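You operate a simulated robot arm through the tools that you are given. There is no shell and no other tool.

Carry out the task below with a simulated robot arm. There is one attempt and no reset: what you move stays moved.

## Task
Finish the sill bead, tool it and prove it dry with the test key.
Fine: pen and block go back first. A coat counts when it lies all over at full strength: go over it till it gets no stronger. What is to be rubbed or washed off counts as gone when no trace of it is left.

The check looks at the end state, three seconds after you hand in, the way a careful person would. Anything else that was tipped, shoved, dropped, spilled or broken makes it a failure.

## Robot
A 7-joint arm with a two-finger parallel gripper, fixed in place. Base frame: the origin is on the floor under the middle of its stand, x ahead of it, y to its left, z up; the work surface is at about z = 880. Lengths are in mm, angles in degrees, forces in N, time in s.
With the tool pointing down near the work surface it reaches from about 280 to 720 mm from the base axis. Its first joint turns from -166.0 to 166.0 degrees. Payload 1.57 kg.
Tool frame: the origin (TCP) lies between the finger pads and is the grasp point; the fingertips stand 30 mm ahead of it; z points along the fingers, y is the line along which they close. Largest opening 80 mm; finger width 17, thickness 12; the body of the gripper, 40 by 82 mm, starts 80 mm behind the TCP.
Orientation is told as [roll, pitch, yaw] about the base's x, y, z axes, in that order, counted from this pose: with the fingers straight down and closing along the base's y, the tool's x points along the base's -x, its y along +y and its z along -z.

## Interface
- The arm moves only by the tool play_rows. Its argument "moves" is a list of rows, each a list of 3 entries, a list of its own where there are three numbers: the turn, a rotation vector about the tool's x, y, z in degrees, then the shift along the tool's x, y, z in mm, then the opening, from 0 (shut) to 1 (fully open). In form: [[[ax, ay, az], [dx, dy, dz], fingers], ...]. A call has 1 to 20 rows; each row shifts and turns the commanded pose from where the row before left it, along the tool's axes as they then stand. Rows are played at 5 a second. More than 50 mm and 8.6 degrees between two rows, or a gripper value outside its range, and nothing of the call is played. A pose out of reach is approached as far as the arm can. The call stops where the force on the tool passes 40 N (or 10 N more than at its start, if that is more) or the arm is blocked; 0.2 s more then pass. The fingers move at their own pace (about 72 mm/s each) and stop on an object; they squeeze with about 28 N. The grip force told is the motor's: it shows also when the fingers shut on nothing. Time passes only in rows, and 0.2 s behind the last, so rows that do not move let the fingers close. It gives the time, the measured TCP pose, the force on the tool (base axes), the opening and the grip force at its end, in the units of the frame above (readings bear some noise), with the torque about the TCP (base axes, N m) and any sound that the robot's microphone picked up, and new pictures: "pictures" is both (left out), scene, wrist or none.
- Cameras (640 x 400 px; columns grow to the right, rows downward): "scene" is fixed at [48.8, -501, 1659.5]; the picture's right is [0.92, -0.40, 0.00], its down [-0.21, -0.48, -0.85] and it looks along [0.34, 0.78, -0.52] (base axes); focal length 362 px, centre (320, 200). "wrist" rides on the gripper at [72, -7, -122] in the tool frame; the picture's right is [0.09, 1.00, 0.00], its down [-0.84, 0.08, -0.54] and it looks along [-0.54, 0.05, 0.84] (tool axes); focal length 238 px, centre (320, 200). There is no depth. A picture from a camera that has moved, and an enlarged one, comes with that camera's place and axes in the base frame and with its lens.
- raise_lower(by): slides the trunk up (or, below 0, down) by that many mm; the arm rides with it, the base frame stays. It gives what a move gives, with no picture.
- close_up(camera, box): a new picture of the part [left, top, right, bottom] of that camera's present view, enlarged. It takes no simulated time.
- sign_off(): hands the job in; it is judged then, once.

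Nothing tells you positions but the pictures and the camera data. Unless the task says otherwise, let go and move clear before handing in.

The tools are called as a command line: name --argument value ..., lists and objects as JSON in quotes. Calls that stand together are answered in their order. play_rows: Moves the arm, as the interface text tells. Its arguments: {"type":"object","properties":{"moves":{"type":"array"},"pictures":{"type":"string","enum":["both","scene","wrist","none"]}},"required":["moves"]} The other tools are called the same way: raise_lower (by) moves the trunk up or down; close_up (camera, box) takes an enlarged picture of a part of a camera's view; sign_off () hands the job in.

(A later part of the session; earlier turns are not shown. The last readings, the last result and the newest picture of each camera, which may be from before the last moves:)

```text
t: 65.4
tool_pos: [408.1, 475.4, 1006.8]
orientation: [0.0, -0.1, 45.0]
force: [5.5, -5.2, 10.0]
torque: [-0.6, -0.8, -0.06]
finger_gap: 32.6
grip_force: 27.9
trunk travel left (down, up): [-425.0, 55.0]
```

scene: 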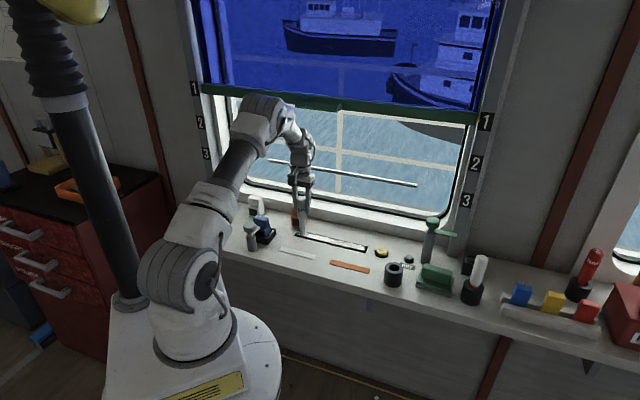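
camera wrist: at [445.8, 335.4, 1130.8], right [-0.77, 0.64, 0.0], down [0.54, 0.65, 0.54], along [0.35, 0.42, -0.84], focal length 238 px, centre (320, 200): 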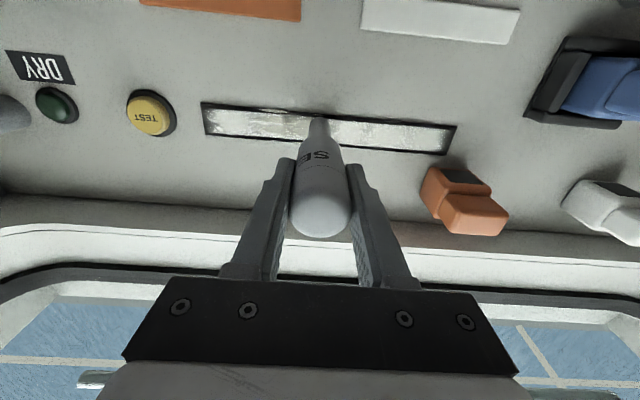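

play_rows --moves '[[[0, 0, 0], [0, 8, 0], 0], [[0, 0, 0], [0, 8, 0], 0], [[0, 0, 0], [0, 6, 0], 0], [[0, 0, 0], [0, -5, 0], 0], [[0, 0, 0], [0, -5, 0], 0], [[0, 0, 0], [0, 5, 0], 0], [[0, 0, 0], [0, 5, 0], 0], [[0, 0, 0], [0, -5, 0], 0], [[0, 0, 0], [0, -5, 0], 0], [[0, 0, 0], [0, 5, 0], 0], [[0, 0, 0], [0, 5, 0], 0]]' --pictures "none"

play_rows --moves '[[[0, 0, 0], [0, -5, 0], 0], [[0, 0, 0], [0, -5, 0], 0], [[0, 0, 0], [0, 5, 0], 0], [[0, 0, 0], [0, 5, 0], 0], [[0, 0, 0], [0, -5, 0], 0], [[0, 0, 0], [0, -10, 0], 0], [[0, 0, 0], [0, -10, 0], 0], [[0, 0, 0], [0, 0, -15], 0], [[0, 0, 0], [0, -20, -5], 0], [[0, 0, 0], [0, -30, 0], 0], [[0, 0, 0], [0, 0, 0], 0]]' --pictures "none"

close_up --camera "wrist" --box '[300, 80, 460, 180]'

close_up --camera "scene" --box '[285, 215, 335, 255]'

```text
t: 67.8
tool_pos: [393.2, 488.9, 1007.2]
orientation: [-0.1, 0.0, 44.9]
force: [4.1, -4.3, 5.3]
torque: [-0.44, -0.51, -0.05]
finger_gap: 32.4
grip_force: 27.7
trunk travel left (down, up): [-425.0, 55.0]
```

```text
t: 70.2
tool_pos: [446.0, 437.4, 1027.1]
orientation: [-0.1, 0.0, 44.9]
force: [-0.3, -1.0, -1.4]
torque: [-0.01, 0.01, -0.03]
finger_gap: 32.7
grip_force: 27.8
trunk travel left (down, up): [-425.0, 55.0]
```

```text
4.00 times, centred on (380, 130) of wrist
camera zoom: at [399.6, 381.0, 1151.3], right [-0.77, 0.64, 0.0], down [0.54, 0.65, 0.54], along [0.35, 0.42, -0.84], focal length 953 px, centre (80, 480)
```

zoom: 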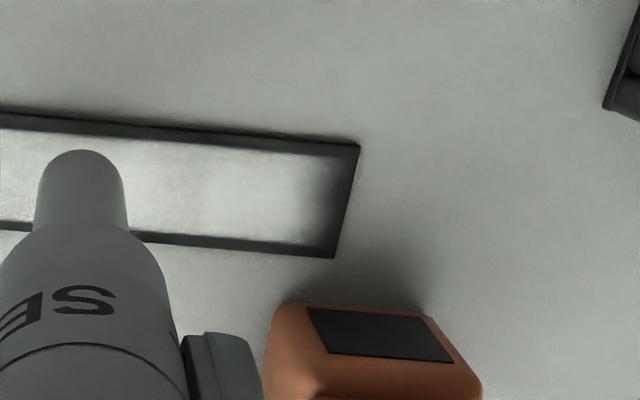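

```text
10.00 times, centred on (310, 235) of scene
camera zoom: at [48.8, -501.0, 1659.5], right [0.92, -0.4, 0.0], down [-0.21, -0.48, -0.85], along [0.34, 0.78, -0.52], focal length 3623 px, centre (420, -150)
```

zoom: 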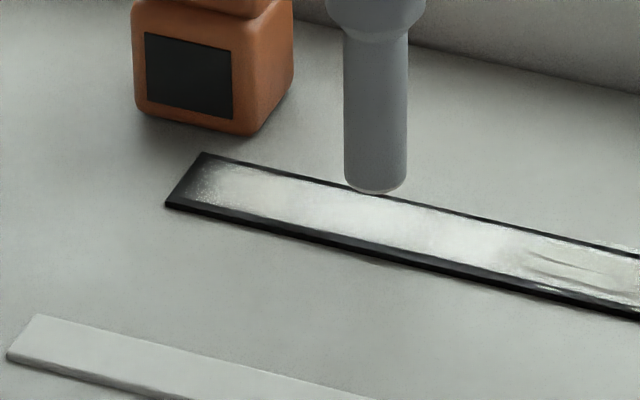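

The left end is unchanged by three scrubs, so it is at full strength and the fade is inherent. I'll check the rest of the strip from here.

close_up --camera "wrist" --box '[120, 70, 330, 190]'

close_up --camera "scene" --box '[325, 225, 375, 265]'

```text
3.05 times, centred on (225, 130) of wrist
camera zoom: at [399.6, 381.0, 1151.3], right [-0.77, 0.64, 0.0], down [0.54, 0.65, 0.54], along [0.35, 0.42, -0.84], focal length 726 px, centre (610, 413)
```

zoom: 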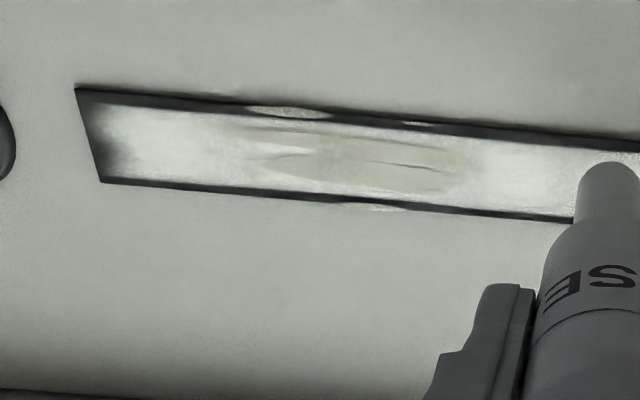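

```text
10.00 times, centred on (350, 245) of scene
camera zoom: at [48.8, -501.0, 1659.5], right [0.92, -0.4, 0.0], down [-0.21, -0.48, -0.85], along [0.34, 0.78, -0.52], focal length 3623 px, centre (20, -250)
```

zoom: 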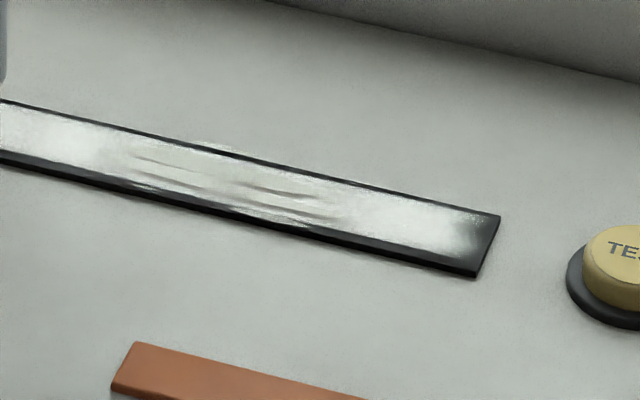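

The right end is unchanged too, so the coat is saturated everywhere. Only the ridges in the middle remain, for tooling. I'll take the pen back above its holder.

play_rows --moves '[[[0, 0, 0], [0, 0, -40], 0], [[0, 0, 0], [0, 0, -40], 0], [[0, 0, 0], [16.4, -41.9, 0], 0], [[0, 0, 0], [16.4, -41.9, 0], 0], [[0, 0, 0], [16.4, -41.9, 0], 0], [[0, 0, 0], [16.4, -41.9, 0], 0], [[0, 0, 0], [16.4, -41.9, 0], 0], [[0, 0, 0], [16.4, -41.9, 0], 0], [[0, 0, 0], [16.4, -41.9, 0], 0], [[0, 0, 0], [0, 0, 0], 0], [[0, 0, 0], [0, 0, 0], 0]]'

close_up --camera "wrist" --box '[260, 70, 380, 180]'

close_up --camera "scene" --box '[360, 190, 430, 290]'

```text
t: 72.6
tool_pos: [571.2, 149.6, 1106.9]
orientation: [0.0, 0.0, 44.9]
force: [0.5, 0.3, -1.2]
torque: [0.02, 0.01, 0.0]
finger_gap: 32.3
grip_force: 27.8
trunk travel left (down, up): [-425.0, 55.0]
camera wrist: at [526.2, 92.9, 1230.5], right [-0.77, 0.64, 0.0], down [0.54, 0.65, 0.54], along [0.35, 0.42, -0.84], focal length 238 px, centre (320, 200)
```

scene: 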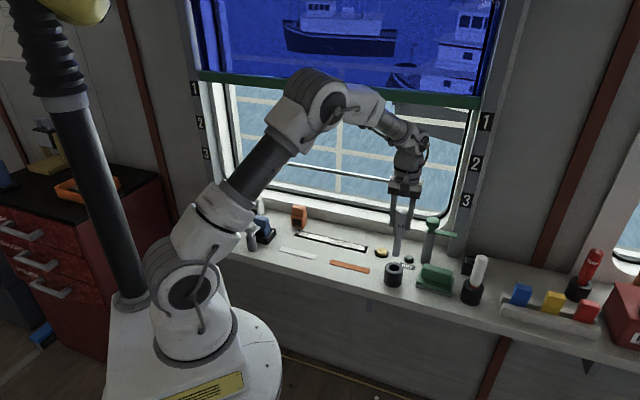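
wrist: 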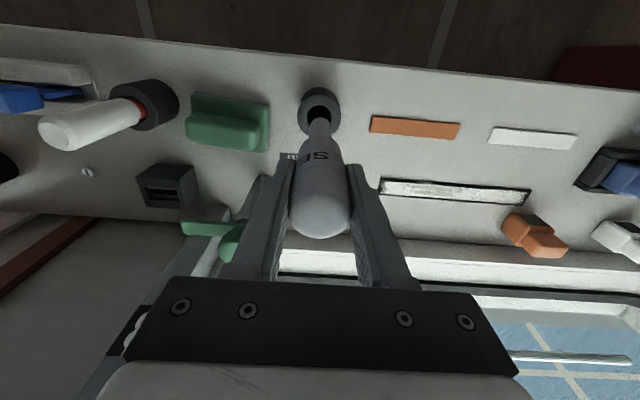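

```text
3.64 times, centred on (320, 125) of wrist
camera zoom: at [526.2, 92.9, 1230.5], right [-0.77, 0.64, 0.0], down [0.54, 0.65, 0.54], along [0.35, 0.42, -0.84], focal length 867 px, centre (320, 473)
```

zoom: 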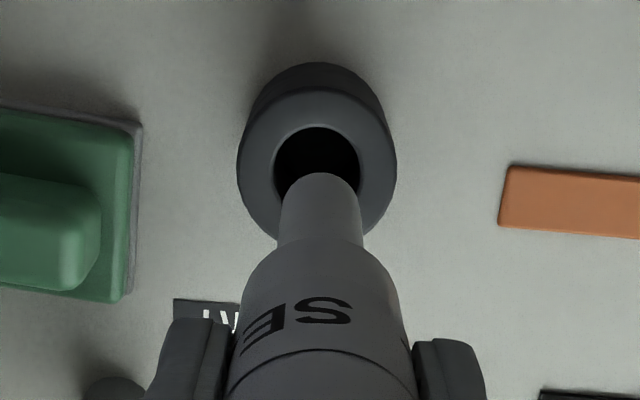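

```text
4.00 times, centred on (395, 240) of scene
camera zoom: at [48.8, -501.0, 1659.5], right [0.92, -0.4, 0.0], down [-0.21, -0.48, -0.85], along [0.34, 0.78, -0.52], focal length 1449 px, centre (20, 40)
```

zoom: 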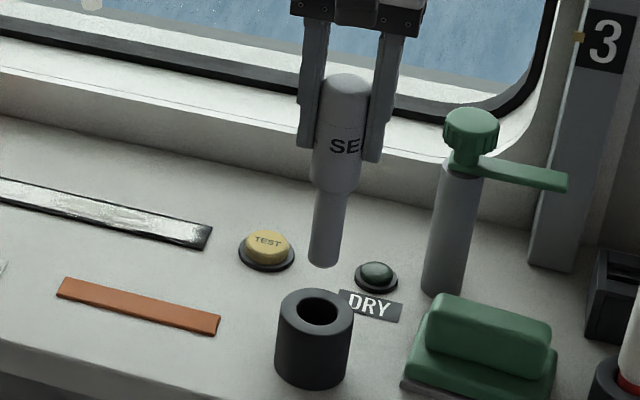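

The tip lines up with the hole, with about 3 mm of clearance all round. I'll lower gently and watch the force.

play_rows --moves '[[[0, 0, 0], [1, 0, 15], 0], [[0, 0, 0], [0, 0, 12], 0], [[0, 0, 0], [0, 0, 12], 0], [[0, 0, 0], [0, 0, 12], 0], [[0, 0, 0], [0, 0, 12], 0], [[0, 0, 0], [0, 0, 0], 0]]'

close_up --camera "scene" --box '[360, 190, 430, 290]'

```text
t: 74.0
tool_pos: [571.1, 149.3, 1043.8]
orientation: [0.1, -0.1, 44.9]
force: [0.1, 0.0, -0.7]
torque: [0.03, -0.02, 0.0]
finger_gap: 32.4
grip_force: 27.6
trunk travel left (down, up): [-425.0, 55.0]
camera wrist: at [525.5, 93.1, 1167.3], right [-0.77, 0.64, 0.0], down [0.54, 0.65, 0.54], along [0.35, 0.42, -0.84], focal length 238 px, centre (320, 200)
```

scene: 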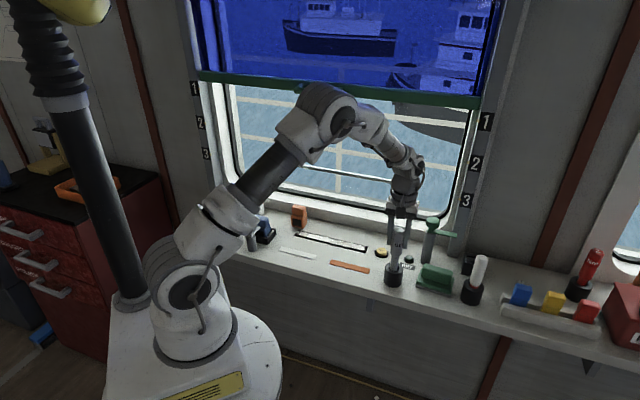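
wrist: 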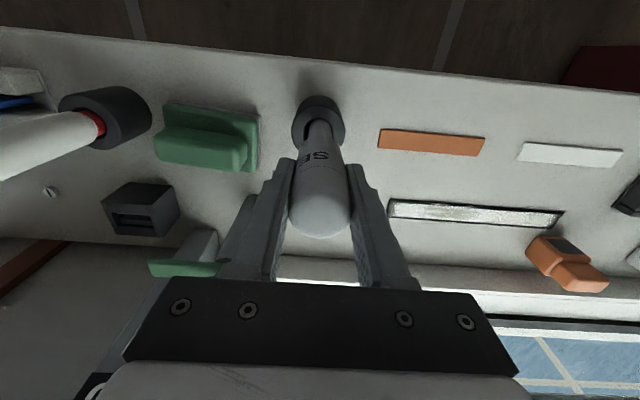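

```text
4.00 times, centred on (395, 240) of scene
camera zoom: at [48.8, -501.0, 1659.5], right [0.92, -0.4, 0.0], down [-0.21, -0.48, -0.85], along [0.34, 0.78, -0.52], focal length 1449 px, centre (20, 40)
```

zoom: 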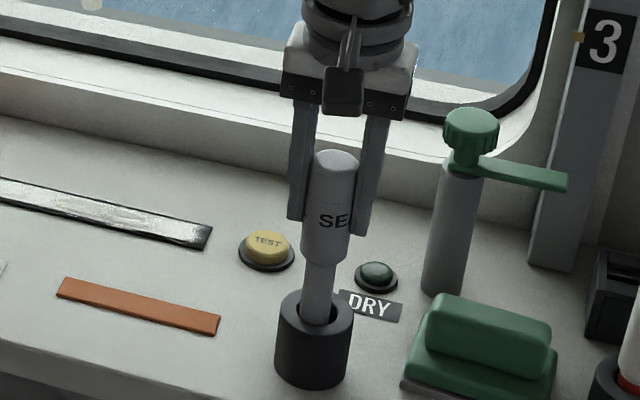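

The pen is in the hole without side force. The blind's green bar looks different from the start though, so I'll check that before continuing.

close_up --camera "scene" --box '[180, 0, 520, 230]'

close_up --camera "scene" --box '[440, 60, 540, 240]'

```text
1.74 times, centred on (350, 115) of scene
camera zoom: at [48.8, -501.0, 1659.5], right [0.92, -0.4, 0.0], down [-0.21, -0.48, -0.85], along [0.34, 0.78, -0.52], focal length 630 px, centre (268, 348)
```

zoom: 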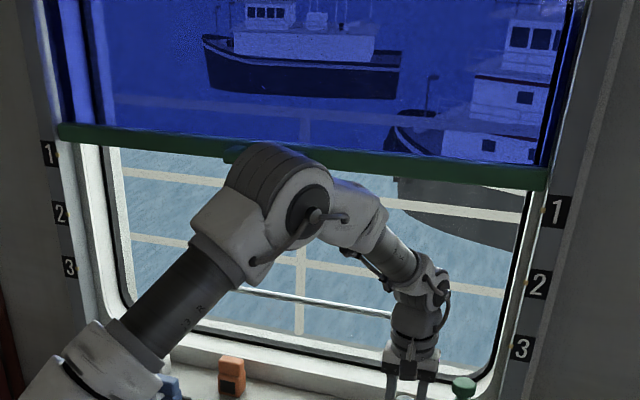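

```text
2.22 times, centred on (490, 150) of scene
camera zoom: at [48.8, -501.0, 1659.5], right [0.92, -0.4, 0.0], down [-0.21, -0.48, -0.85], along [0.34, 0.78, -0.52], focal length 805 px, centre (-58, 311)
```

zoom: 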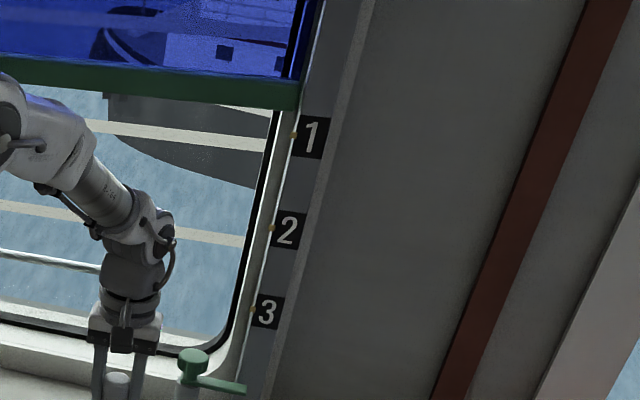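

The blind bar has risen about 40 mm. The arm must have pushed its handle from below when I lifted at mid-window, so I'll have to bring it back to mark 1 later. First I'll finish seating the pen.

play_rows --moves '[[[0, 0, 0], [0, 0, 10], 0], [[0, 0, 0], [0, 0, 10], 0], [[0, 0, 0], [0, 0, 8], 0], [[0, 0, 0], [0, 0, 4], 0], [[0, 0, 0], [0, 0, 0], 0]]' --pictures "none"

play_rows --moves '[[[0, 0, 0], [0, 0, 2], 0], [[0, 0, 0], [0, 0, 0], 0]]' --pictures "none"

```text
t: 75.2
tool_pos: [571.3, 148.3, 1011.7]
orientation: [0.0, 0.0, 44.9]
force: [1.8, 2.3, -0.3]
torque: [0.15, -0.12, 0.01]
finger_gap: 32.3
grip_force: 28.0
trunk travel left (down, up): [-425.0, 55.0]
```

```text
t: 75.8
tool_pos: [570.9, 148.1, 1010.6]
orientation: [-0.1, 0.0, 45.0]
force: [1.9, 2.3, -0.2]
torque: [0.17, -0.24, 0.02]
finger_gap: 32.5
grip_force: 28.0
trunk travel left (down, up): [-425.0, 55.0]
```

play_rows --moves '[[[0, 0, 0], [-1.2, 0, 1], 0], [[0, 0, 0], [0, 0, 2], 0], [[0, 0, 0], [0, 0, 0], 0]]' --pictures "none"

play_rows --moves '[[[0, 0, 0], [0, 0, 1], 0], [[0, 0, 0], [0, 0, 1], 0], [[0, 0, 0], [0, 0, 0], 0]]' --pictures "scene"

close_up --camera "scene" --box '[360, 190, 430, 290]'

```text
t: 76.6
tool_pos: [569.8, 148.5, 1007.8]
orientation: [0.0, 0.0, 44.9]
force: [-1.8, -1.6, 7.9]
torque: [-0.18, 0.23, 0.02]
finger_gap: 32.4
grip_force: 27.3
trunk travel left (down, up): [-425.0, 55.0]
```

```text
t: 77.4
tool_pos: [571.9, 148.7, 1007.4]
orientation: [-0.1, -0.2, 45.0]
force: [-3.7, -3.5, 23.2]
torque: [-0.28, 0.3, -0.02]
finger_gap: 32.5
grip_force: 27.6
trunk travel left (down, up): [-425.0, 55.0]
```

scene: 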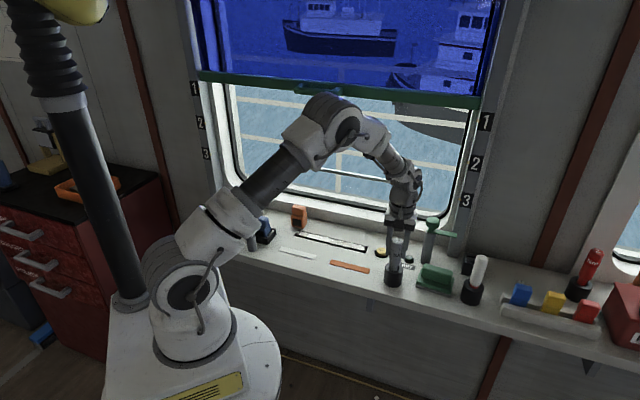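

```text
4.00 times, centred on (395, 240) of scene
camera zoom: at [48.8, -501.0, 1659.5], right [0.92, -0.4, 0.0], down [-0.21, -0.48, -0.85], along [0.34, 0.78, -0.52], focal length 1449 px, centre (20, 40)
```

zoom: 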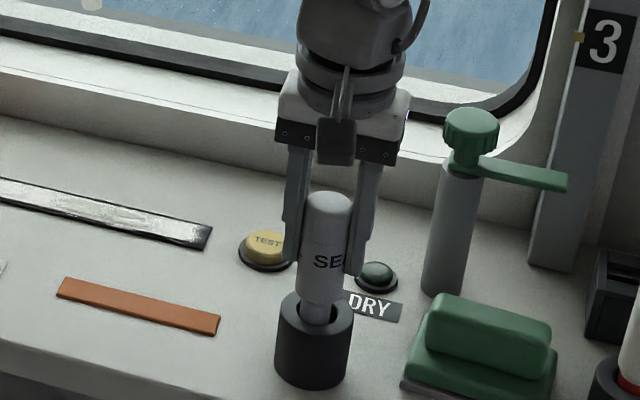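

The pen is seated on the holder floor. I'll relieve the pressure and open the fingers.

play_rows --moves '[[[0, 0, 0], [0, 0, -2], 0], [[0, 0, 0], [0, 0, 0], 0], [[0, 0, 0], [0, 0, 0], 0.6], [[0, 0, 0], [0, 0, 0], 0.9], [[0, 0, 0], [0, 0, 0], 0.9], [[0, 0, 0], [0, 0, 0], 0.9]]'

close_up --camera "scene" --box '[360, 190, 430, 290]'

close_up --camera "scene" --box '[190, 50, 500, 240]'

```text
t: 78.8
tool_pos: [571.4, 149.5, 1008.2]
orientation: [0.1, 0.0, 44.9]
force: [-0.5, -0.4, -0.7]
torque: [0.0, -0.02, -0.01]
finger_gap: 72.0
grip_force: 0.0
trunk travel left (down, up): [-425.0, 55.0]
camera wrist: at [526.1, 93.1, 1130.6], right [-0.77, 0.64, 0.0], down [0.54, 0.65, 0.54], along [0.35, 0.42, -0.84], focal length 238 px, centre (320, 200)
```

scene: 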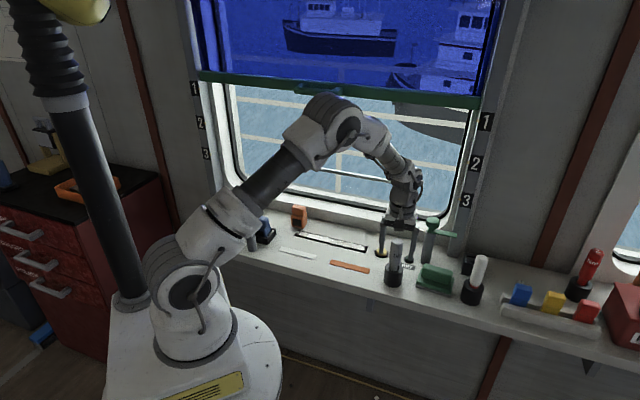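
wrist: 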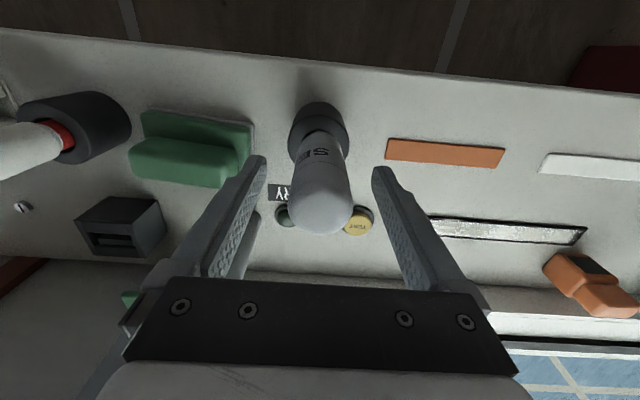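

```text
4.00 times, centred on (395, 240) of scene
camera zoom: at [48.8, -501.0, 1659.5], right [0.92, -0.4, 0.0], down [-0.21, -0.48, -0.85], along [0.34, 0.78, -0.52], focal length 1449 px, centre (20, 40)
```

zoom: 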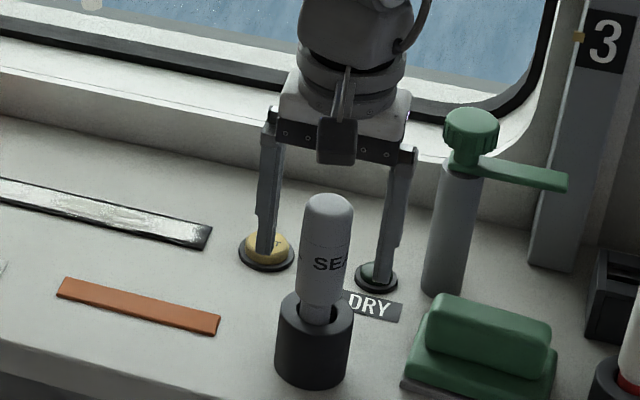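

```text
2.06 times, centred on (345, 145) of scene
camera zoom: at [48.8, -501.0, 1659.5], right [0.92, -0.4, 0.0], down [-0.21, -0.48, -0.85], along [0.34, 0.78, -0.52], focal length 748 px, centre (268, 314)
```

zoom: 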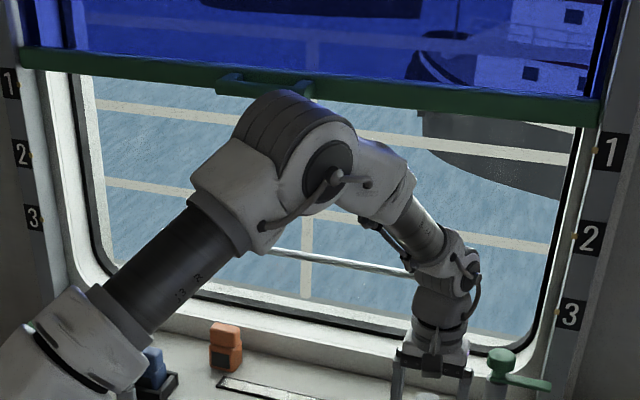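

The pen stands upright in its holder again. Next I'll rise clear of it and move over toward the green block for a good look.

play_rows --moves '[[[0, 0, 0], [0, 0, -30], 0.9], [[0, 0, 0], [0, 0, -30], 0.95], [[0, 0, 0], [0, 0, -40], 1], [[0, 0, 0], [40, -10, 0], 1], [[0, 0, 0], [40, -20, 0], 1], [[0, 0, 0], [0, -20, 0], 1], [[0, 0, 0], [0, 0, 0], 1]]'

close_up --camera "wrist" --box '[170, 90, 370, 230]'

```text
t: 80.4
tool_pos: [550.2, 56.6, 1107.4]
orientation: [0.0, 0.0, 44.9]
force: [0.6, 0.3, 0.4]
torque: [-0.03, -0.01, -0.01]
finger_gap: 79.9
grip_force: 0.0
trunk travel left (down, up): [-425.0, 55.0]
camera wrist: at [504.9, 0.9, 1230.2], right [-0.77, 0.64, 0.0], down [0.54, 0.65, 0.54], along [0.35, 0.42, -0.84], focal length 238 px, centre (320, 200)
```

scene: 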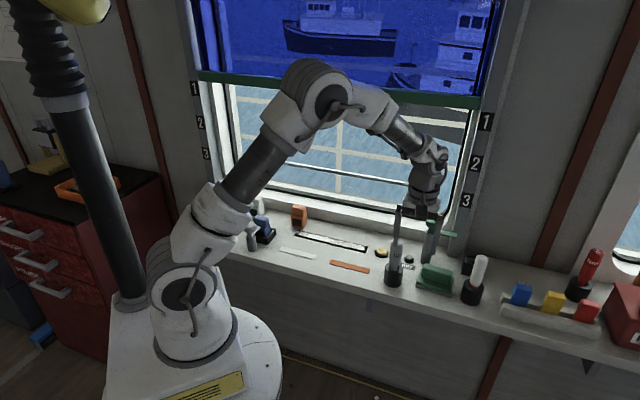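
wrist: 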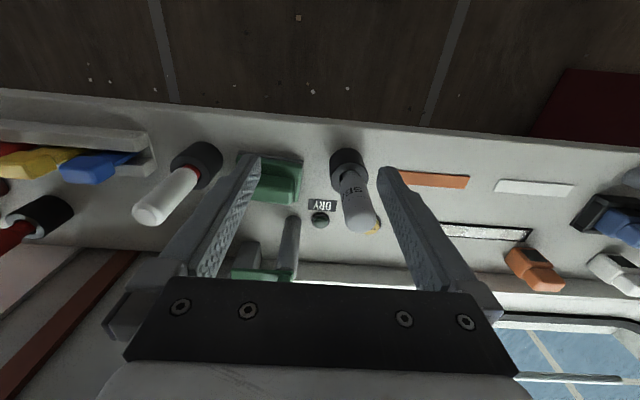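

```text
2.86 times, centred on (270, 160) of wrist
camera zoom: at [504.9, 0.9, 1230.2], right [-0.77, 0.64, 0.0], down [0.54, 0.65, 0.54], along [0.35, 0.42, -0.84], focal length 681 px, centre (463, 314)
```

zoom: 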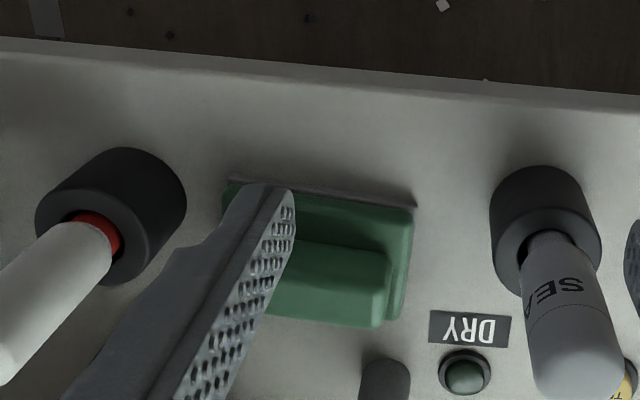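

The block's room-side edge runs from about s 369 to 471 at n ≈ 510. I'll centre the camera on it.

play_rows --moves '[[[0, 0, 0], [-25, -36, 0], 1], [[0, 0, 0], [-25, -35, 0], 1], [[0, 0, 0], [0, 0, 0], 1]]'

close_up --camera "wrist" --box '[230, 90, 410, 220]'

```text
t: 81.2
tool_pos: [635.0, 39.9, 1105.8]
orientation: [-0.1, -0.1, 44.9]
force: [-0.2, -0.3, 0.1]
torque: [-0.01, 0.0, 0.01]
finger_gap: 79.8
grip_force: 0.0
trunk travel left (down, up): [-425.0, 55.0]
camera wrist: at [590.1, -15.9, 1229.0], right [-0.77, 0.64, 0.0], down [0.54, 0.65, 0.54], along [0.35, 0.42, -0.84], focal length 238 px, centre (320, 200)
```

scene: 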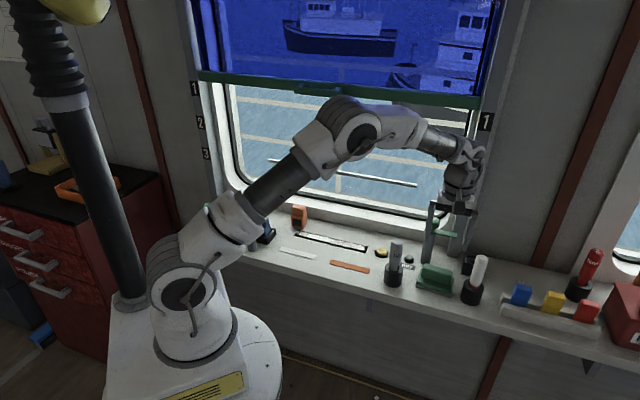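
wrist: 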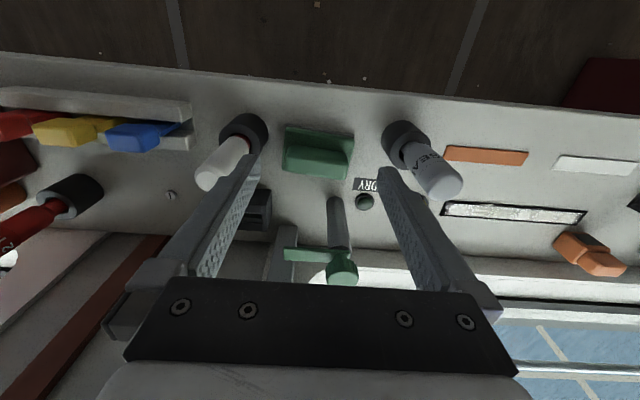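

```text
3.08 times, centred on (320, 155) of wrist
camera zoom: at [590.1, -15.9, 1229.0], right [-0.77, 0.64, 0.0], down [0.54, 0.65, 0.54], along [0.35, 0.42, -0.84], focal length 733 px, centre (320, 338)
```

zoom: 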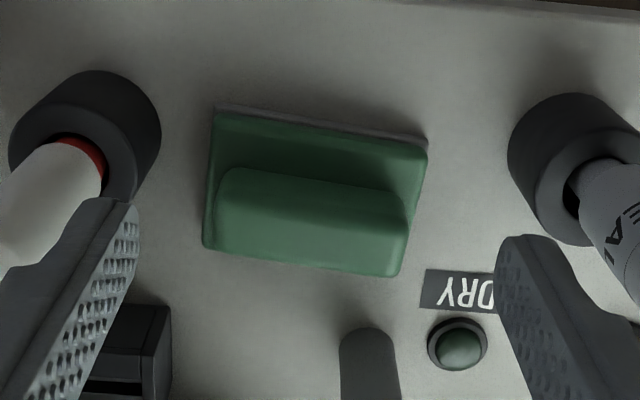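

The block lies at about s 420, n 540, turned roughly 4° from the sill line. Its handle is long along the sill, so I need to grip across it. I'll rotate the gripper about 94° while high.

play_rows --moves '[[[0, 0, 8.5], [0, 0, 0], 1], [[0, 0, 8.5], [0, 0, 0], 1], [[0, 0, 8.5], [0, 0, 0], 1], [[0, 0, 8.5], [0, 0, 0], 1], [[0, 0, 8.5], [0, 0, 0], 1], [[0, 0, 8.5], [0, 0, 0], 1], [[0, 0, 8.5], [0, 0, 0], 1], [[0, 0, 8.5], [0, 0, 0], 1], [[0, 0, 8.5], [0, 0, 0], 1], [[0, 0, 8.5], [0, 0, 0], 1], [[0, 0, 8.5], [0, 0, 0], 1], [[0, 0, 0.4], [0, 0, 0], 1], [[0, 0, 0], [0, 0, 0], 1]]'

```text
t: 84.0
tool_pos: [634.4, 42.7, 1106.7]
orientation: [0.0, 0.1, -49.1]
force: [-0.3, -0.5, -0.2]
torque: [0.02, 0.01, -0.02]
finger_gap: 79.9
grip_force: 0.0
trunk travel left (down, up): [-425.0, 55.0]
camera wrist: at [583.5, 91.6, 1230.0], right [0.69, 0.72, 0.0], down [0.61, -0.58, 0.54], along [0.39, -0.38, -0.84], focal length 238 px, centre (320, 200)
```

scene: 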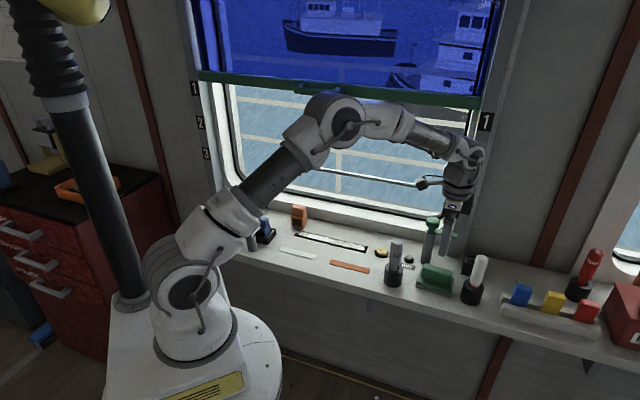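
wrist: 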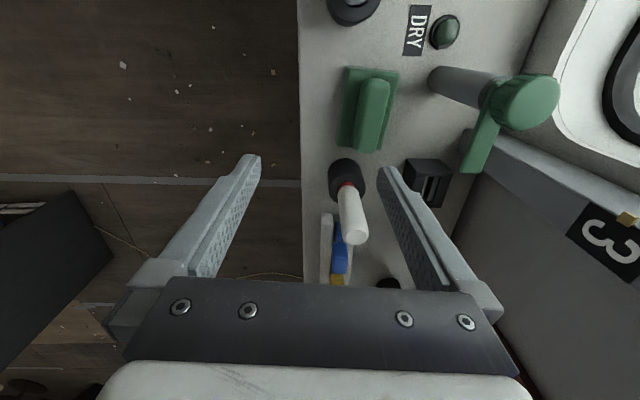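

Now the camera looks along the sill. I'll zoom on the block to measure its handle.

close_up --camera "wrist" --box '[310, 40, 430, 175]'

```text
2.96 times, centred on (370, 108) of wrist
camera zoom: at [583.5, 91.6, 1230.0], right [0.69, 0.72, 0.0], down [0.61, -0.58, 0.54], along [0.39, -0.38, -0.84], focal length 706 px, centre (172, 474)
```

zoom: 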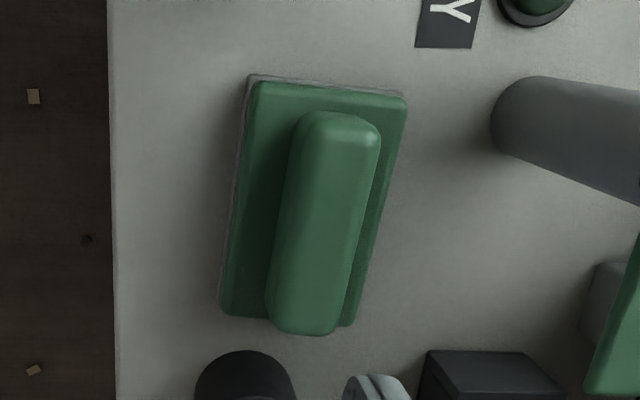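

close_up --camera "scene" --box '[412, 258, 460, 300]'

```text
9.52 times, centred on (436, 279) of scene
camera zoom: at [48.8, -501.0, 1659.5], right [0.92, -0.4, 0.0], down [-0.21, -0.48, -0.85], along [0.34, 0.78, -0.52], focal length 3451 px, centre (-785, -552)
```

zoom: 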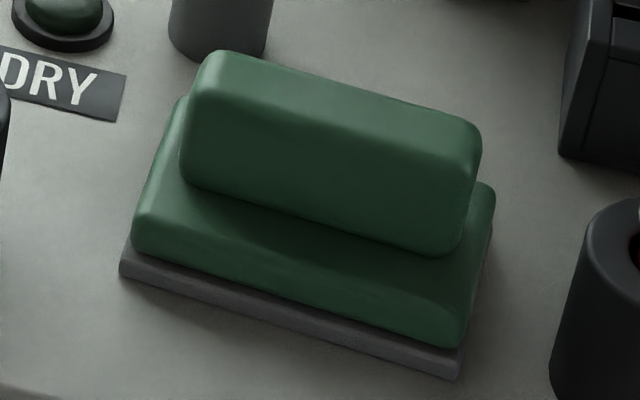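

The base top is near z 910 and the handle top near 945, with the handle about 28 mm thick and centred at (678, 87). I'll move over it and come down to just above it.

play_rows --moves '[[[0, 0, 0], [2.1, 31, 0], 1], [[0, 0, 0], [2.1, 31, 0], 1], [[0, 0, 0], [0, 0, 38], 1], [[0, 0, 0], [0, 0, 38], 1], [[0, 0, 0], [0, 0, 38], 1], [[0, 0, 0], [0, 0, 0], 1]]'

close_up --camera "wrist" --box '[230, 60, 410, 240]'

close_up --camera "scene" --box '[400, 220, 480, 300]'

```text
t: 85.4
tool_pos: [677.2, 83.0, 992.4]
orientation: [0.0, 0.0, -49.0]
force: [0.3, -0.6, -0.5]
torque: [0.0, 0.0, 0.01]
finger_gap: 80.1
grip_force: 0.0
trunk travel left (down, up): [-425.0, 55.0]
camera wrist: at [626.2, 133.3, 1116.1], right [0.69, 0.72, 0.0], down [0.61, -0.58, 0.54], along [0.39, -0.37, -0.84], focal length 238 px, centre (320, 200)
```

scene: 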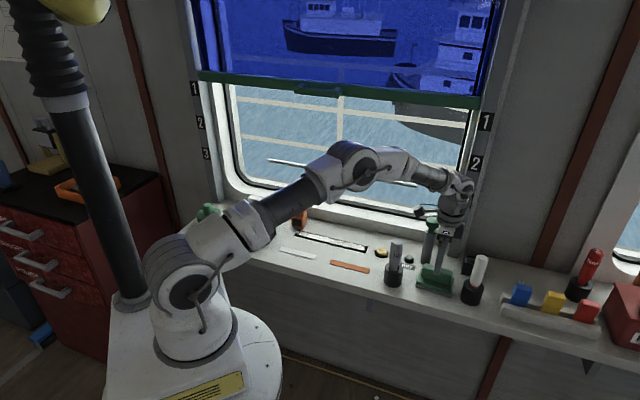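
wrist: 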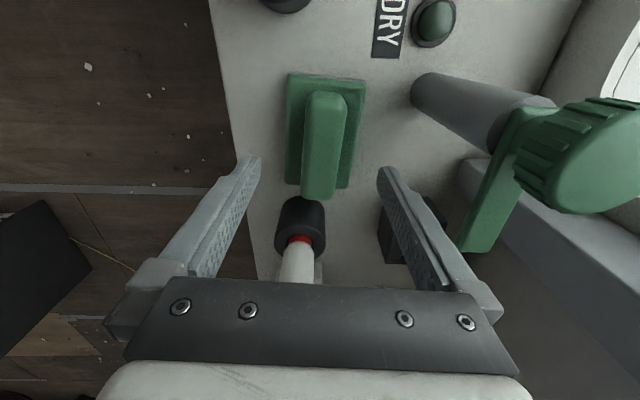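

```text
2.22 times, centred on (320, 150) of wrist
camera zoom: at [626.2, 133.3, 1116.1], right [0.69, 0.72, 0.0], down [0.61, -0.58, 0.54], along [0.39, -0.37, -0.84], focal length 530 px, centre (320, 311)
```

zoom: 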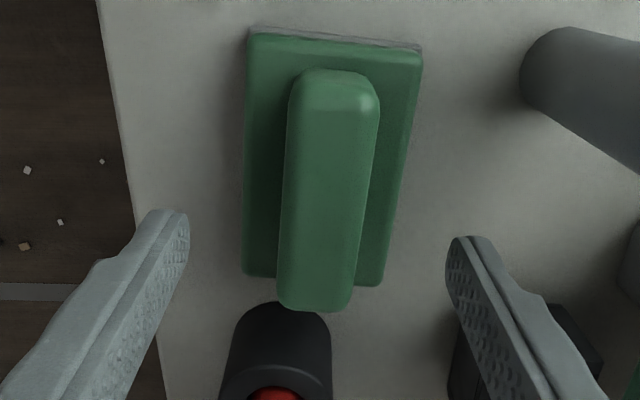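

```text
5.00 times, centred on (440, 260) of scene
camera zoom: at [48.8, -501.0, 1659.5], right [0.92, -0.4, 0.0], down [-0.21, -0.48, -0.85], along [0.34, 0.78, -0.52], focal length 1812 px, centre (-280, -100)
```

zoom: 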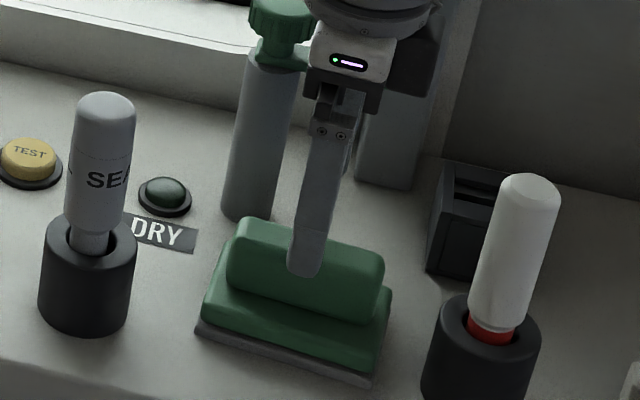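

The fingers straddle the handle. I'll correct by 2 mm and descend until the fingertips are just above the base.

play_rows --moves '[[[0, 0, 0], [2, 2, 0], 1], [[0, 0, 0], [0, 0, 14], 1], [[0, 0, 0], [0, 0, 14], 1], [[0, 0, 0], [0, 0, 14], 1], [[0, 0, 0], [0, 0, 0], 1]]'

close_up --camera "wrist" --box '[230, 60, 410, 240]'

close_up --camera "scene" --box '[400, 220, 480, 300]'

```text
t: 86.6
tool_pos: [680.1, 89.1, 949.2]
orientation: [0.0, 0.0, -49.0]
force: [0.7, -0.1, -0.5]
torque: [0.01, 0.01, 0.02]
finger_gap: 80.1
grip_force: 0.1
trunk travel left (down, up): [-425.0, 55.0]
camera wrist: at [628.2, 137.6, 1073.8], right [0.69, 0.72, 0.0], down [0.61, -0.58, 0.54], along [0.39, -0.37, -0.84], focal length 238 px, centre (320, 200)
```

scene: 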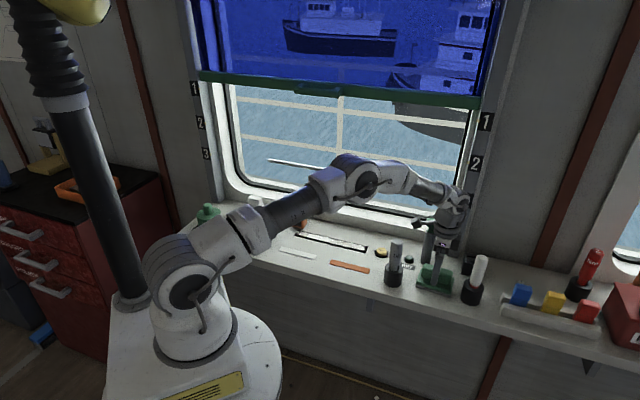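
wrist: 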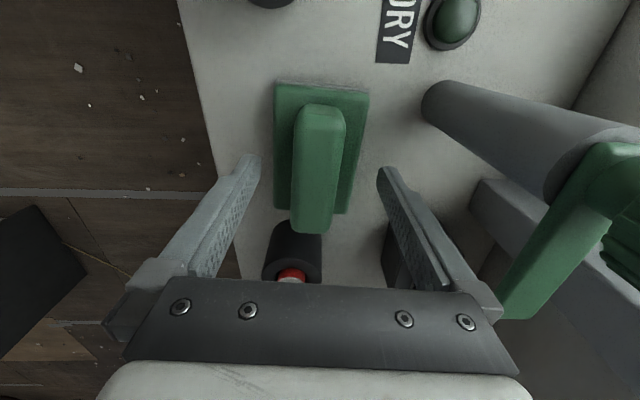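

```text
2.22 times, centred on (320, 150) of wrist
camera zoom: at [628.2, 137.6, 1073.8], right [0.69, 0.72, 0.0], down [0.61, -0.58, 0.54], along [0.39, -0.37, -0.84], focal length 530 px, centre (320, 311)
```

zoom: 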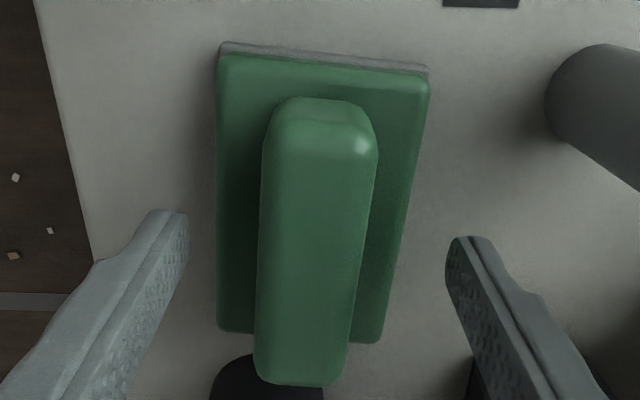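

```text
5.00 times, centred on (440, 260) of scene
camera zoom: at [48.8, -501.0, 1659.5], right [0.92, -0.4, 0.0], down [-0.21, -0.48, -0.85], along [0.34, 0.78, -0.52], focal length 1812 px, centre (-280, -100)
```

zoom: 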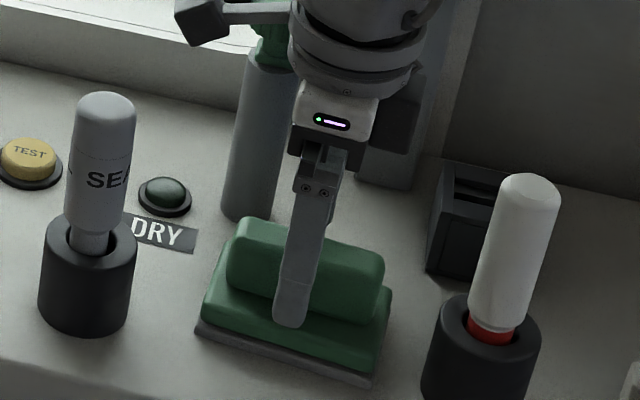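

The handle is about 4 mm toward the room side of centre, so I'll shift, drop 3 mm more and close.

play_rows --moves '[[[0, 0, 0], [0, -3.9, 0], 1], [[0, 0, 0], [0, 0, 3], 1], [[0, 0, 0], [0, 0, 0], 1]]' --pictures "none"

play_rows --moves '[[[0, 0, 0], [0, 0, 0], 0.4], [[0, 0, 0], [0, 0, 0], 0], [[0, 0, 0], [0, 0, 0], 0], [[0, 0, 0], [0, 0, 0], 0], [[0, 0, 0], [0, 0, 0], 0]]'

close_up --camera "scene" --box '[400, 220, 480, 300]'

```text
t: 87.4
tool_pos: [676.1, 86.3, 947.6]
orientation: [0.0, 0.0, -49.0]
force: [-1.3, 0.6, 0.4]
torque: [0.01, 0.02, -0.02]
finger_gap: 80.2
grip_force: 0.1
trunk travel left (down, up): [-425.0, 55.0]
```

```text
t: 88.6
tool_pos: [676.2, 85.1, 947.4]
orientation: [0.0, 0.1, -49.1]
force: [0.3, 0.3, 0.4]
torque: [-0.01, 0.05, -0.02]
finger_gap: 29.0
grip_force: 28.0
trunk travel left (down, up): [-425.0, 55.0]
camera wrist: at [625.1, 135.2, 1071.3], right [0.69, 0.72, 0.0], down [0.61, -0.58, 0.54], along [0.39, -0.37, -0.84], focal length 238 px, centre (320, 200)
```

scene: 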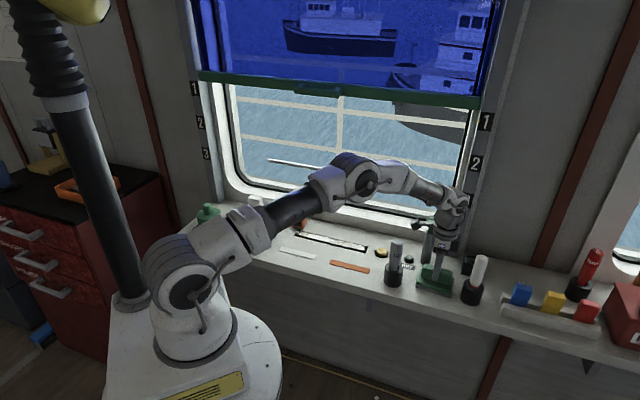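
wrist: 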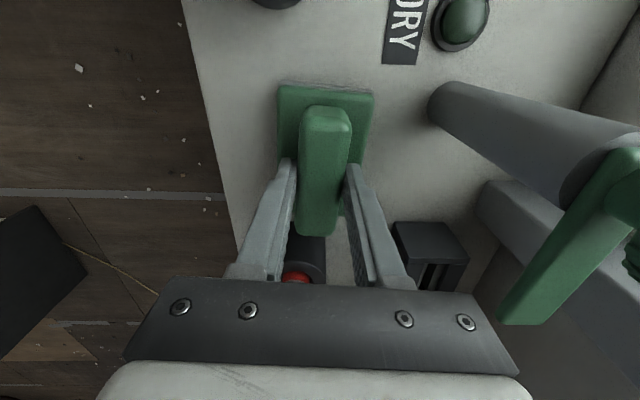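

```text
5.00 times, centred on (440, 260) of scene
camera zoom: at [48.8, -501.0, 1659.5], right [0.92, -0.4, 0.0], down [-0.21, -0.48, -0.85], along [0.34, 0.78, -0.52], focal length 1812 px, centre (-280, -100)
```

zoom: 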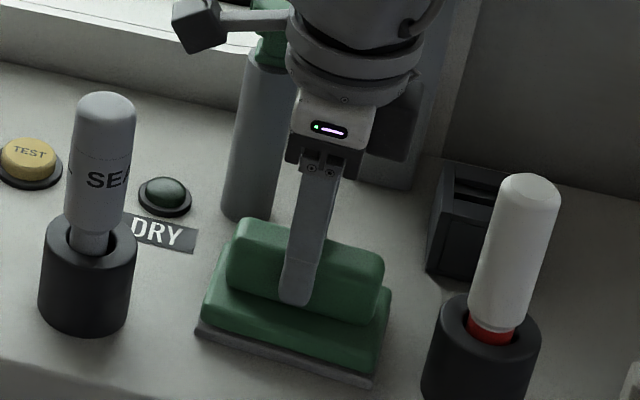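

The block is gripped (gap 29 mm) and hasn't shifted. I'll lift it straight up and see what's underneath.

play_rows --moves '[[[0, 0, 0], [0, 0, -15], 0], [[0, 0, 0], [0, 0, -25], 0], [[0, 0, 0], [0, 0, -40], 0], [[0, 0, 0], [0, 0, -40], 0], [[0, 0, 0], [0, 0, -40], 0], [[0, 0, 0], [0, 0, -28], 0], [[0, 0, 0], [0, 0, 0], 0]]'

close_up --camera "scene" --box '[390, 180, 490, 300]'

close_up --camera "wrist" --box '[240, 60, 440, 220]'

```text
t: 90.2
tool_pos: [675.1, 90.5, 1133.9]
orientation: [0.0, 0.0, -49.0]
force: [0.6, 1.2, -1.1]
torque: [-0.02, 0.0, -0.02]
finger_gap: 29.1
grip_force: 28.0
trunk travel left (down, up): [-425.0, 55.0]
camera wrist: at [623.6, 138.6, 1257.2], right [0.69, 0.72, 0.0], down [0.61, -0.58, 0.54], along [0.39, -0.38, -0.84], focal length 238 px, centre (320, 200)
```

scene: 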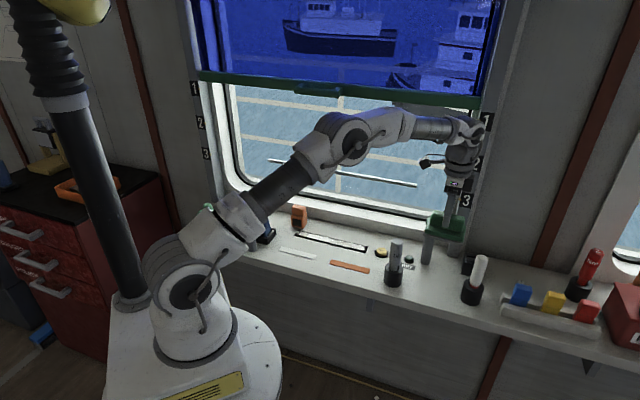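
wrist: 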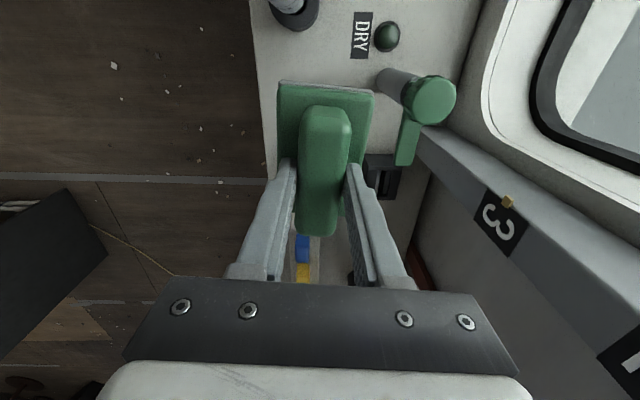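

```text
3.33 times, centred on (440, 240) of scene
camera zoom: at [48.8, -501.0, 1659.5], right [0.92, -0.4, 0.0], down [-0.21, -0.48, -0.85], along [0.34, 0.78, -0.52], focal length 1208 px, centre (-80, 67)
```

zoom: 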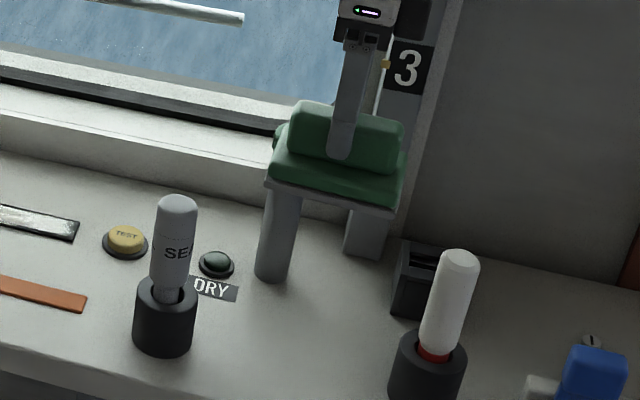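

```text
2.50 times, centred on (340, 140) of wrist
camera zoom: at [623.6, 138.6, 1257.2], right [0.69, 0.72, 0.0], down [0.61, -0.58, 0.54], along [0.39, -0.38, -0.84], focal length 596 px, centre (270, 350)
```

zoom: 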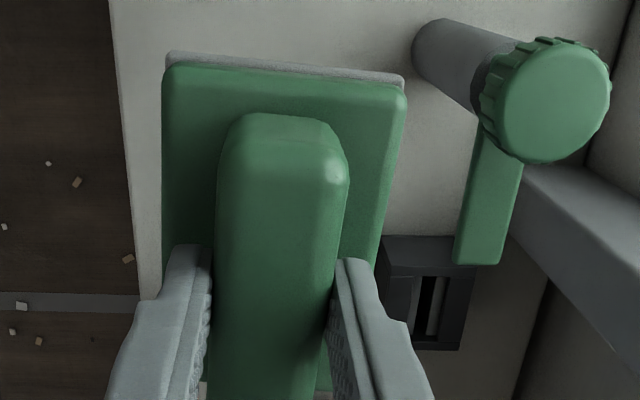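

The pad belongs to the block, and its home is a bare spot at TCP (676.2, 85.1), yaw -49, z 947.4. I'll square it to the strip and carry it over the ridged middle.

play_rows --moves '[[[0, 0, -4], [0, 0, 0], 0], [[0, 0, 0], [45, 12, 0], 0], [[0, 0, 0], [45, 12, 0], 0], [[0, 0, 0], [45, 12, 0], 0], [[0, 0, 0], [42, 12, 20], 0], [[0, 0, 0], [42, 12, 20], 0], [[0, 0, 0], [42, 12, 20], 0], [[0, 0, 0], [42, 12, 20], 0], [[0, 0, 0], [0, 0, 30], 0], [[0, 0, 0], [0, 0, 30], 0], [[0, 0, 0], [0, 0, 0], 0]]'

close_up --camera "scene" --box '[290, 160, 400, 280]'

```text
t: 92.6
tool_pos: [521.6, 360.9, 994.0]
orientation: [0.0, 0.1, -45.1]
force: [-0.8, 0.5, -0.4]
torque: [-0.03, -0.02, 0.04]
finger_gap: 29.1
grip_force: 28.2
trunk travel left (down, up): [-425.0, 55.0]
camera wrist: at [467.2, 406.5, 1117.3], right [0.64, 0.77, 0.0], down [0.65, -0.54, 0.54], along [0.42, -0.35, -0.84], focal length 238 px, centre (320, 200)
```

scene: 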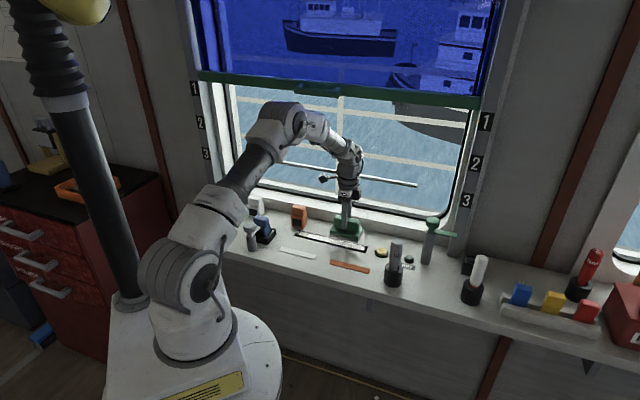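
wrist: 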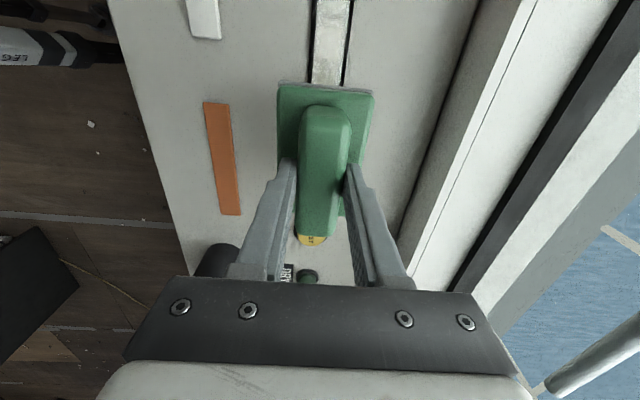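

```text
3.33 times, centred on (345, 220) of scene
camera zoom: at [48.8, -501.0, 1659.5], right [0.92, -0.4, 0.0], down [-0.21, -0.48, -0.85], along [0.34, 0.78, -0.52], focal length 1208 px, centre (237, 133)
```

zoom: 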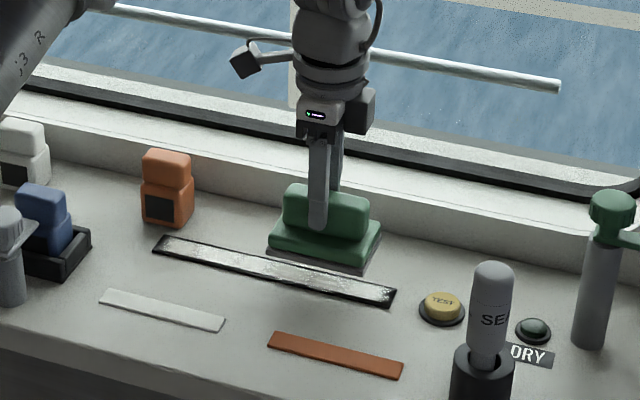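

The ridges span about s 58–141 and the block is right over them, clear of the TEST key. I'll lower to contact in small steps.

play_rows --moves '[[[0, 0, 0], [13, 1, 15], 0], [[0, 0, 0], [0, 0, 15], 0], [[0, 0, 0], [0, 0, 8], 0], [[0, 0, 0], [0, 0, 0], 0]]' --pictures "none"

play_rows --moves '[[[0, 0, 0], [0, 0, 3], 0], [[0, 0, 0], [0, 0, 2], 0], [[0, 0, 0], [0, 0, 0], 0]]' --pictures "none"

```text
t: 93.6
tool_pos: [514.2, 370.6, 956.6]
orientation: [0.0, 0.0, -45.0]
force: [0.3, 0.6, -1.3]
torque: [-0.02, 0.01, 0.0]
finger_gap: 29.3
grip_force: 27.5
trunk travel left (down, up): [-425.0, 55.0]
```

```text
t: 94.4
tool_pos: [514.6, 370.6, 951.9]
orientation: [0.0, 0.0, -45.0]
force: [-0.1, 0.1, -1.3]
torque: [-0.03, -0.02, -0.02]
finger_gap: 29.2
grip_force: 28.2
trunk travel left (down, up): [-425.0, 55.0]
```

play_rows --moves '[[[0, 0, 0], [0, 0, 1.5], 0], [[0, 0, 0], [0, 0, 1], 0], [[0, 0, 0], [0, 0, 0], 0]]' --pictures "none"

```text
t: 95.2
tool_pos: [511.6, 370.6, 951.6]
orientation: [0.1, 0.0, -45.0]
force: [-1.7, 0.3, 4.6]
torque: [-0.06, 0.12, -0.01]
finger_gap: 29.2
grip_force: 26.8
trunk travel left (down, up): [-425.0, 55.0]
```

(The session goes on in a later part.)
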